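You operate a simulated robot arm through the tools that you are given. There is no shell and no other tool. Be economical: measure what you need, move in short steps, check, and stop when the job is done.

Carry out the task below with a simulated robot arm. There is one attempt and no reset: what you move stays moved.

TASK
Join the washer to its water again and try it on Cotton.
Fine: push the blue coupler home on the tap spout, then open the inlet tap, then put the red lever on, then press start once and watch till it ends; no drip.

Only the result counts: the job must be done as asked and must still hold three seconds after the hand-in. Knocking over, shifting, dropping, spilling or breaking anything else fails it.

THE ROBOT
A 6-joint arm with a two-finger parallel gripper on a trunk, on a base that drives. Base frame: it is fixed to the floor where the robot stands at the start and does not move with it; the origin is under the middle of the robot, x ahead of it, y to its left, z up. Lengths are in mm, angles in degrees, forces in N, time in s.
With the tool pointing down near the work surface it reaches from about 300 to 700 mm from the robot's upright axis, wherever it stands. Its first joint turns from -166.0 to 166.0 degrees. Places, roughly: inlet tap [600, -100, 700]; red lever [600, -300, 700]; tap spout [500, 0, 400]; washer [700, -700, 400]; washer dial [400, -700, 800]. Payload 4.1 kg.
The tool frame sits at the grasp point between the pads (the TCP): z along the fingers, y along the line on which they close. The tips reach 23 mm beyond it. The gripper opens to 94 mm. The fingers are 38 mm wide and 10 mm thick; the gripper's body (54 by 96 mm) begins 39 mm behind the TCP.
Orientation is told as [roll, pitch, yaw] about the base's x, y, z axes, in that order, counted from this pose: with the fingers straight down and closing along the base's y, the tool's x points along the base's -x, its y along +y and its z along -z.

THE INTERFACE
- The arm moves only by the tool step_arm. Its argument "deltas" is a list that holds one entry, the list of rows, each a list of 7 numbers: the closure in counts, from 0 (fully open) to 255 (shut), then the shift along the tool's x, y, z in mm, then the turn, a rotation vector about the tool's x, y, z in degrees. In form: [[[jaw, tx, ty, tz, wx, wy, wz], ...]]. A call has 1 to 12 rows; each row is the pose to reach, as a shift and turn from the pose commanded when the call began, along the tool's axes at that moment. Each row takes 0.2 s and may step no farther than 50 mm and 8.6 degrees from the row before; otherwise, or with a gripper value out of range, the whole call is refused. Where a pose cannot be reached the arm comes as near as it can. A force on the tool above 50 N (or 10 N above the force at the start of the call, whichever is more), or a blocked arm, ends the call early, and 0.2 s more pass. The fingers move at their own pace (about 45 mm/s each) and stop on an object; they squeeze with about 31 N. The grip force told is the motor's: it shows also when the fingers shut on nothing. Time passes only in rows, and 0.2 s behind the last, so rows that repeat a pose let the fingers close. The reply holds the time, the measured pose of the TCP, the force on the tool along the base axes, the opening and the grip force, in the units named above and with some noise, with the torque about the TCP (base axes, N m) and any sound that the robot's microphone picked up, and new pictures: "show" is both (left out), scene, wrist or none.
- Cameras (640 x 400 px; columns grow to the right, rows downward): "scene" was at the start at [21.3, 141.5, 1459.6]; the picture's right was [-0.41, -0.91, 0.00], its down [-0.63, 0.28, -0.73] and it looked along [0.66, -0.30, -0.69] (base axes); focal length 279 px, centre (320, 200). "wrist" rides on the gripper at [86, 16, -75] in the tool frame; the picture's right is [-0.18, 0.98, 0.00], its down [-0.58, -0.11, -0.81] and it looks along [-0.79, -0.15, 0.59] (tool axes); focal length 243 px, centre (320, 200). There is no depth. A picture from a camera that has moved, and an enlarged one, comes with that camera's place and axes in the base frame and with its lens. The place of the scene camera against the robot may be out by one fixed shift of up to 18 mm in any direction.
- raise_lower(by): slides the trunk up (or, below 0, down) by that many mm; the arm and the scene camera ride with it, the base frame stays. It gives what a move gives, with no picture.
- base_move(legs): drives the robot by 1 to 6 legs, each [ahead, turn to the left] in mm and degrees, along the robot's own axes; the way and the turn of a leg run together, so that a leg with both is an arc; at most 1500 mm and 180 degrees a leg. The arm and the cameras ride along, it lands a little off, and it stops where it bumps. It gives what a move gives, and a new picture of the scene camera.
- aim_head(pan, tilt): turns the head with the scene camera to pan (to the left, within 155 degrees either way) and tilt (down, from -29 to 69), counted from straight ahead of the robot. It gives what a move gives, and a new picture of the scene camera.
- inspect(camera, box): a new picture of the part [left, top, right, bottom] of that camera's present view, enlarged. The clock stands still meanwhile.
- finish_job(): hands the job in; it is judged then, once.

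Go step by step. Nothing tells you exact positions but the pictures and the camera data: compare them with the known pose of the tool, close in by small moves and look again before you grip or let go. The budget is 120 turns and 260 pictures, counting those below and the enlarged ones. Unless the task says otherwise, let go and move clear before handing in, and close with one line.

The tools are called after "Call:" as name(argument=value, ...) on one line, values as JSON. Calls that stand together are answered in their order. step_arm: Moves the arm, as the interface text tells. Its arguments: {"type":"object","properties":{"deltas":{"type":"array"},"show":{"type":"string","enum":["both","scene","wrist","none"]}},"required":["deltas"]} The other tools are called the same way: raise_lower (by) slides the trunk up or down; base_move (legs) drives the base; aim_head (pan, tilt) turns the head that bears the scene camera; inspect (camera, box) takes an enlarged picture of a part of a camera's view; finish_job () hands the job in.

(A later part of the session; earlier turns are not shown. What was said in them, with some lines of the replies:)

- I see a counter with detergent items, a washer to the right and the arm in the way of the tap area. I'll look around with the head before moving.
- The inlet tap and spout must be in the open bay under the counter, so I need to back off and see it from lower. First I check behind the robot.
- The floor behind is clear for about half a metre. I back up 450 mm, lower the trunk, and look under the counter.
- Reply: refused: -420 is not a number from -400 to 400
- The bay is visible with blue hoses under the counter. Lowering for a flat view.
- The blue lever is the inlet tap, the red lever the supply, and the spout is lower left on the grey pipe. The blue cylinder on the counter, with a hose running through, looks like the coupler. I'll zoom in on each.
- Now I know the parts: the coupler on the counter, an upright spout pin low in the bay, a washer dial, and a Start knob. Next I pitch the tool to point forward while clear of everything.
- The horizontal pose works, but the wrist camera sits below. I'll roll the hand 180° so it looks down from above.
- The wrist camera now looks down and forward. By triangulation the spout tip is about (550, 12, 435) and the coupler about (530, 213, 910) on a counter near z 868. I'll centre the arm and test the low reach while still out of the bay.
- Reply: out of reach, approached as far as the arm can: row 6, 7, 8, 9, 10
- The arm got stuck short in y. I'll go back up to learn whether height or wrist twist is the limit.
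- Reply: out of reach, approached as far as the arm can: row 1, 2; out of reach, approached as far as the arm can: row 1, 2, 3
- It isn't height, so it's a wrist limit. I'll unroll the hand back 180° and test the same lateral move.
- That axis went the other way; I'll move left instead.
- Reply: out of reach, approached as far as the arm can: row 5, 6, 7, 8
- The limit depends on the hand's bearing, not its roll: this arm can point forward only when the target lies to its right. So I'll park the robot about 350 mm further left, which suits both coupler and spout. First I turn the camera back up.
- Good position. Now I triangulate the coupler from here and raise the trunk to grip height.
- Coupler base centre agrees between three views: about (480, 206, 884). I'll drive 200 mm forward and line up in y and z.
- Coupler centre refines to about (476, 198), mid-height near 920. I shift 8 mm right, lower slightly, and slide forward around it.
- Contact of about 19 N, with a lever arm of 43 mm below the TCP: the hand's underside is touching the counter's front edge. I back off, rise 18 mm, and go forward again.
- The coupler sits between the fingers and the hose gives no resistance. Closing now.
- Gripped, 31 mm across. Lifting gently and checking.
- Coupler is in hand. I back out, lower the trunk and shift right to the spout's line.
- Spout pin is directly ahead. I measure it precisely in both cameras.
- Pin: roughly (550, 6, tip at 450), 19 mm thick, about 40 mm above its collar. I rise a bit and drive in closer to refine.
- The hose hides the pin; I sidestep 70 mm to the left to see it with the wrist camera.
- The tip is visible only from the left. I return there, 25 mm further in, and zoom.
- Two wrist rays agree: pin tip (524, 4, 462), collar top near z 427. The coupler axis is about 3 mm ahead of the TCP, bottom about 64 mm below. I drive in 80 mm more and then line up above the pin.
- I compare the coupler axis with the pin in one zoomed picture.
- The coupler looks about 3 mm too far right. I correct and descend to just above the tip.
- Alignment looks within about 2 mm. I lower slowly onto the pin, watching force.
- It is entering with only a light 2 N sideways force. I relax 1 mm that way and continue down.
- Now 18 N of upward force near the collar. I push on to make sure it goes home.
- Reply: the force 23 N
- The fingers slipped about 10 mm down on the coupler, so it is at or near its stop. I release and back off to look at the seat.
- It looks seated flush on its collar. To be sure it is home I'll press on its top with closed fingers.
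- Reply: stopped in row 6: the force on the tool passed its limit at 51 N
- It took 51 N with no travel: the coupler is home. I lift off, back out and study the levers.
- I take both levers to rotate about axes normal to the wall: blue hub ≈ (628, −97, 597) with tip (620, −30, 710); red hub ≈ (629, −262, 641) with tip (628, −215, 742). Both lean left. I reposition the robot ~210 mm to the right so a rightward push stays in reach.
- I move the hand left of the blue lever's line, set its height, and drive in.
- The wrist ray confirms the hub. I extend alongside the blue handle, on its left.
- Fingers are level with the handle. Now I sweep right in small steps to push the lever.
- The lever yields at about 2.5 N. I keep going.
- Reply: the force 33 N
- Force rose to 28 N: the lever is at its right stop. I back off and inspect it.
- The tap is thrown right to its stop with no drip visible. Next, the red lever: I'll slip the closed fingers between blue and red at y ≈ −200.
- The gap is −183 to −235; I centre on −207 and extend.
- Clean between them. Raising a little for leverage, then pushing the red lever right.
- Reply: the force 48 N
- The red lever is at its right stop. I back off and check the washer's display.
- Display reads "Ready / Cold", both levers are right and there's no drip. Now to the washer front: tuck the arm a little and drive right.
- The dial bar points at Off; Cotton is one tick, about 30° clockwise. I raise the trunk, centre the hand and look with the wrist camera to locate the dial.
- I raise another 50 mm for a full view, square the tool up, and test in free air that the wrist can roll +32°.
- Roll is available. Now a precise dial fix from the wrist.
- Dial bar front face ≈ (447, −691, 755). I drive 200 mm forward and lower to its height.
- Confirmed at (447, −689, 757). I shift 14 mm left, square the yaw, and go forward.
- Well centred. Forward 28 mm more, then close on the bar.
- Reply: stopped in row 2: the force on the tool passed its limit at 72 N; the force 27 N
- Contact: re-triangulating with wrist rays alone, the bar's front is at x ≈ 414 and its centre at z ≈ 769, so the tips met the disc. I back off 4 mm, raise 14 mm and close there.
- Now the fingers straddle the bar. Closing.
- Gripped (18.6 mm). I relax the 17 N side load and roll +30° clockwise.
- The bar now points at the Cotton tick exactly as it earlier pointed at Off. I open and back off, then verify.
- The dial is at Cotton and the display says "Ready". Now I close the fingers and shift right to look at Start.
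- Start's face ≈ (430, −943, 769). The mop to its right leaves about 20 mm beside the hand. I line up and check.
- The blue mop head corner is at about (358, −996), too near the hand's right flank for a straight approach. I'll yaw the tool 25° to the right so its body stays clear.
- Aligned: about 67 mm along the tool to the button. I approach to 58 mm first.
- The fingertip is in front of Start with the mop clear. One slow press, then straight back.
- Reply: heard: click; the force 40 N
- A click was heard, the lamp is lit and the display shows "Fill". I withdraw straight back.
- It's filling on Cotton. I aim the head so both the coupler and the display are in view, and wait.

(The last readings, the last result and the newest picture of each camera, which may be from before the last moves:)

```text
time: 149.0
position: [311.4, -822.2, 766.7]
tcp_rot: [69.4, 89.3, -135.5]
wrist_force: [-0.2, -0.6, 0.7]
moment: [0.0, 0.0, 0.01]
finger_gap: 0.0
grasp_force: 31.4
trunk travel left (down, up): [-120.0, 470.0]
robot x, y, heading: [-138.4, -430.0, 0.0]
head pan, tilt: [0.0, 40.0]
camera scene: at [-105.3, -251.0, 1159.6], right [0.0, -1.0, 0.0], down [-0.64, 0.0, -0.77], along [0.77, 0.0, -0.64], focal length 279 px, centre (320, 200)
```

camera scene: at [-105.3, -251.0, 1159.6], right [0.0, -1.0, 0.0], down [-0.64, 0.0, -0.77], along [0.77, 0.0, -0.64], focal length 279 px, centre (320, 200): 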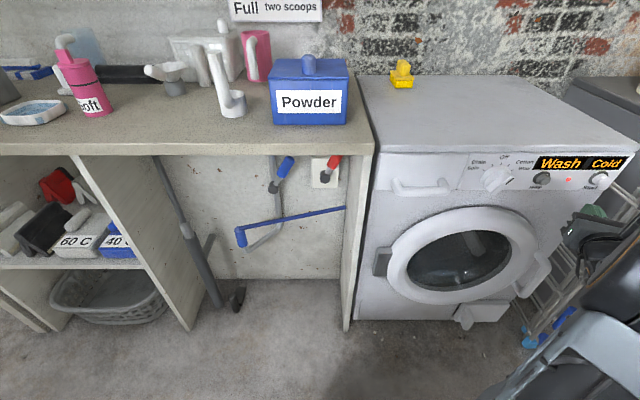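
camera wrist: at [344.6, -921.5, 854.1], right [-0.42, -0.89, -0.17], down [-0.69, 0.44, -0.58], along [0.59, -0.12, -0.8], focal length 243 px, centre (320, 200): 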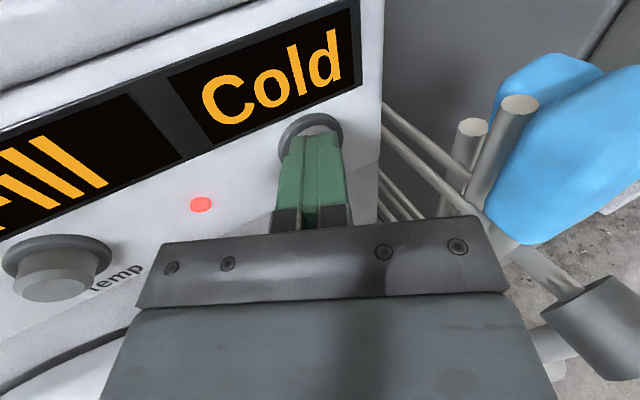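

The display has gone from "Fill" to "Wash". I check the coupler for drips and keep watching.

Call:
inspect(camera="scene", box=[210, 195, 310, 330])

Call:
step_arm(deltas=[[[255, 0, 0, 0, 0, 0, 0], [255, 0, 0, 0, 0, 0, 0], [255, 0, 0, 0, 0, 0, 0], [255, 0, 0, 0, 0, 0, 0], [255, 0, 0, 0, 0, 0, 0], [255, 0, 0, 0, 0, 0, 0], [255, 0, 0, 0, 0, 0, 0], [255, 0, 0, 0, 0, 0, 0], [255, 0, 0, 0, 0, 0, 0], [255, 0, 0, 0, 0, 0, 0], [255, 0, 0, 0, 0, 0, 0], [255, 0, 0, 0, 0, 0, 0]]], show="scene")

Call:
step_arm(deltas=[[[255, 0, 0, 0, 0, 0, 0], [255, 0, 0, 0, 0, 0, 0], [255, 0, 0, 0, 0, 0, 0], [255, 0, 0, 0, 0, 0, 0], [255, 0, 0, 0, 0, 0, 0], [255, 0, 0, 0, 0, 0, 0], [255, 0, 0, 0, 0, 0, 0], [255, 0, 0, 0, 0, 0, 0], [255, 0, 0, 0, 0, 0, 0], [255, 0, 0, 0, 0, 0, 0], [255, 0, 0, 0, 0, 0, 0], [255, 0, 0, 0, 0, 0, 0]]], show="scene")

```text
2.96 times, centred on (260, 262) of scene
camera zoom: at [-105.3, -251.0, 1159.6], right [0.0, -1.0, 0.0], down [-0.64, 0.0, -0.77], along [0.77, 0.0, -0.64], focal length 827 px, centre (498, 15)
```

zoom: 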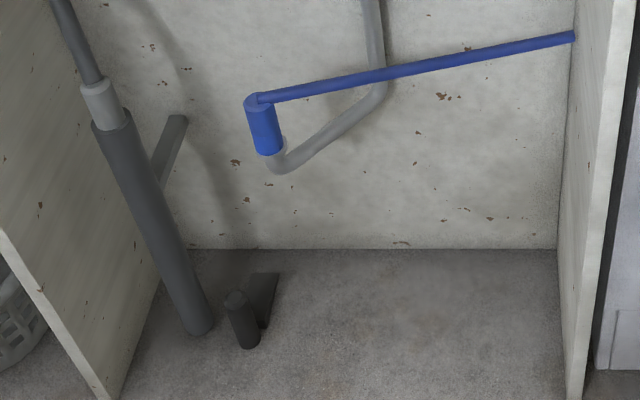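

```text
time: 151.6
position: [310.4, -820.5, 766.6]
tcp_rot: [69.3, 89.4, -135.7]
wrist_force: [0.4, 0.3, -0.3]
moment: [0.02, 0.03, -0.01]
finger_gap: 0.2
grasp_force: 30.6
trunk travel left (down, up): [-120.0, 470.0]
robot x, y, heading: [-136.2, -428.3, 0.3]
head pan, tilt: [0.0, 40.0]
camera scene: at [-105.3, -251.0, 1159.6], right [0.0, -1.0, 0.0], down [-0.64, 0.0, -0.77], along [0.77, 0.0, -0.64], focal length 279 px, centre (320, 200)
```

scene: 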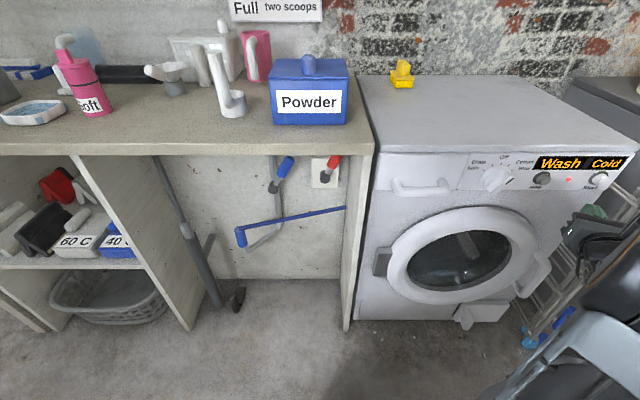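

```text
time: 154.2
position: [310.8, -820.4, 765.0]
tcp_rot: [69.2, 89.4, -135.7]
wrist_force: [-0.4, -0.1, 0.4]
moment: [0.01, 0.0, 0.0]
finger_gap: 0.0
grasp_force: 30.9
trunk travel left (down, up): [-120.0, 470.0]
robot x, y, heading: [-137.2, -427.2, 0.2]
head pan, tilt: [0.0, 40.0]
camera scene: at [-105.3, -251.0, 1159.6], right [0.0, -1.0, 0.0], down [-0.64, 0.0, -0.77], along [0.77, 0.0, -0.64], focal length 279 px, centre (320, 200)
```

scene: 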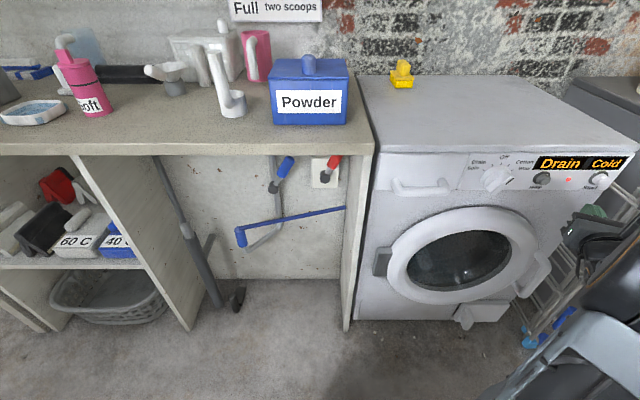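

No drip under the coupler, and the cycle has moved to "Drain". I keep watching until it ends.

Call:
step_arm(deltas=[[[255, 0, 0, 0, 0, 0, 0], [255, 0, 0, 0, 0, 0, 0], [255, 0, 0, 0, 0, 0, 0], [255, 0, 0, 0, 0, 0, 0], [255, 0, 0, 0, 0, 0, 0], [255, 0, 0, 0, 0, 0, 0], [255, 0, 0, 0, 0, 0, 0], [255, 0, 0, 0, 0, 0, 0], [255, 0, 0, 0, 0, 0, 0], [255, 0, 0, 0, 0, 0, 0], [255, 0, 0, 0, 0, 0, 0], [255, 0, 0, 0, 0, 0, 0]]], show="scene")

Call:
step_arm(deltas=[[[255, 0, 0, 0, 0, 0, 0], [255, 0, 0, 0, 0, 0, 0], [255, 0, 0, 0, 0, 0, 0], [255, 0, 0, 0, 0, 0, 0], [255, 0, 0, 0, 0, 0, 0], [255, 0, 0, 0, 0, 0, 0], [255, 0, 0, 0, 0, 0, 0], [255, 0, 0, 0, 0, 0, 0], [255, 0, 0, 0, 0, 0, 0], [255, 0, 0, 0, 0, 0, 0], [255, 0, 0, 0, 0, 0, 0], [255, 0, 0, 0, 0, 0, 0]]], show="scene")

Call:
step_arm(deltas=[[[255, 0, 0, 0, 0, 0, 0], [255, 0, 0, 0, 0, 0, 0], [255, 0, 0, 0, 0, 0, 0], [255, 0, 0, 0, 0, 0, 0], [255, 0, 0, 0, 0, 0, 0], [255, 0, 0, 0, 0, 0, 0], [255, 0, 0, 0, 0, 0, 0], [255, 0, 0, 0, 0, 0, 0], [255, 0, 0, 0, 0, 0, 0], [255, 0, 0, 0, 0, 0, 0], [255, 0, 0, 0, 0, 0, 0], [255, 0, 0, 0, 0, 0, 0]]], show="scene")

```text
time: 156.8
position: [310.9, -822.0, 766.5]
tcp_rot: [69.3, 89.4, -135.6]
wrist_force: [0.2, -0.1, 0.8]
moment: [0.01, 0.01, -0.03]
finger_gap: 0.0
grasp_force: 31.3
trunk travel left (down, up): [-120.0, 470.0]
robot x, y, heading: [-134.8, -425.5, -0.1]
head pan, tilt: [0.0, 40.0]
camera scene: at [-105.3, -251.0, 1159.6], right [0.0, -1.0, 0.0], down [-0.64, 0.0, -0.77], along [0.77, 0.0, -0.64], focal length 279 px, centre (320, 200)
```

scene: 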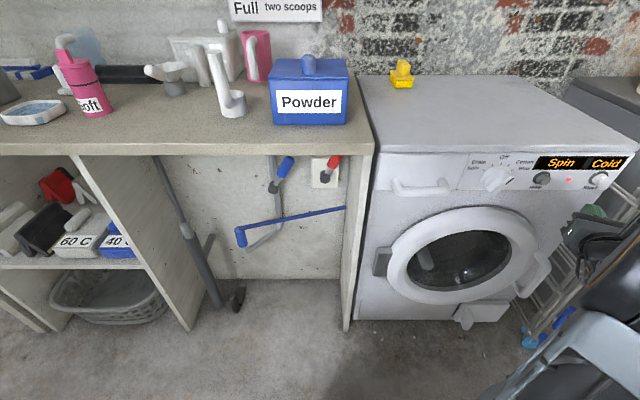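

```text
time: 159.4
position: [310.3, -821.0, 766.6]
tcp_rot: [69.2, 89.4, -135.7]
wrist_force: [-0.3, 0.2, -0.3]
moment: [-0.03, -0.01, -0.03]
finger_gap: 0.0
grasp_force: 31.4
trunk travel left (down, up): [-120.0, 470.0]
robot x, y, heading: [-133.7, -426.9, -0.1]
head pan, tilt: [0.0, 40.0]
camera scene: at [-105.3, -251.0, 1159.6], right [0.0, -1.0, 0.0], down [-0.64, 0.0, -0.77], along [0.77, 0.0, -0.64], focal length 279 px, centre (320, 200)
```

scene: 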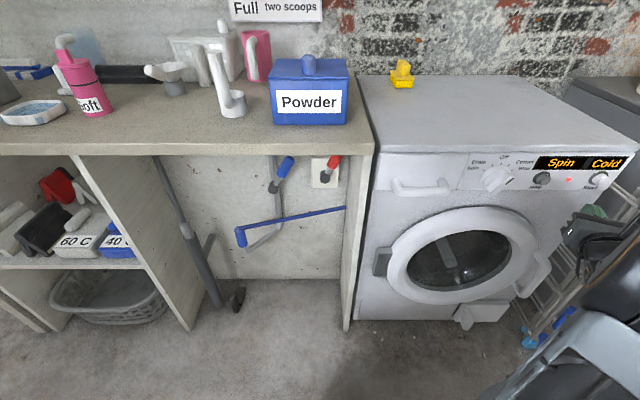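

```text
time: 162.0
position: [311.2, -821.1, 766.8]
tcp_rot: [69.3, 89.4, -135.7]
wrist_force: [0.0, 0.3, 0.3]
moment: [-0.01, 0.01, -0.03]
finger_gap: 0.0
grasp_force: 30.7
trunk travel left (down, up): [-120.0, 470.0]
robot x, y, heading: [-138.5, -428.1, -0.1]
head pan, tilt: [0.0, 40.0]
camera scene: at [-105.3, -251.0, 1159.6], right [0.0, -1.0, 0.0], down [-0.64, 0.0, -0.77], along [0.77, 0.0, -0.64], focal length 279 px, centre (320, 200)
```

scene: 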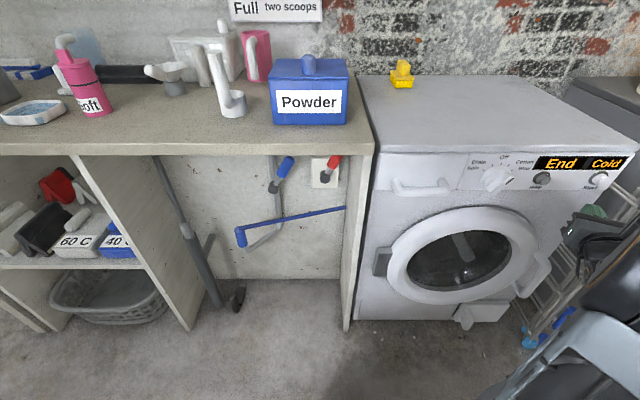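

The display reads "End" after Fill, Wash, Drain and Spin. One last look for drips.

Call:
inspect(camera="scene", box=[215, 215, 295, 315])

```text
4.00 times, centred on (255, 265) of scene
camera zoom: at [-105.3, -251.0, 1159.6], right [0.0, -1.0, 0.0], down [-0.64, 0.0, -0.77], along [0.77, 0.0, -0.64], focal length 1117 px, centre (580, -60)
```

zoom: 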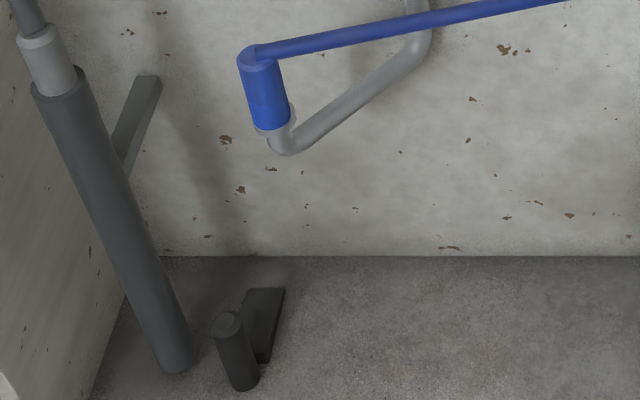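

The floor is dry, the coupler is seated and the arm is clear, so I hand the job in.

Call:
finish_job()

```text
The job is handed in.
```

The washer is joined to its water again and ran a full Cotton cycle to "End" (at the Cold setting it already had), with no drip seen at the coupler or on the floor.
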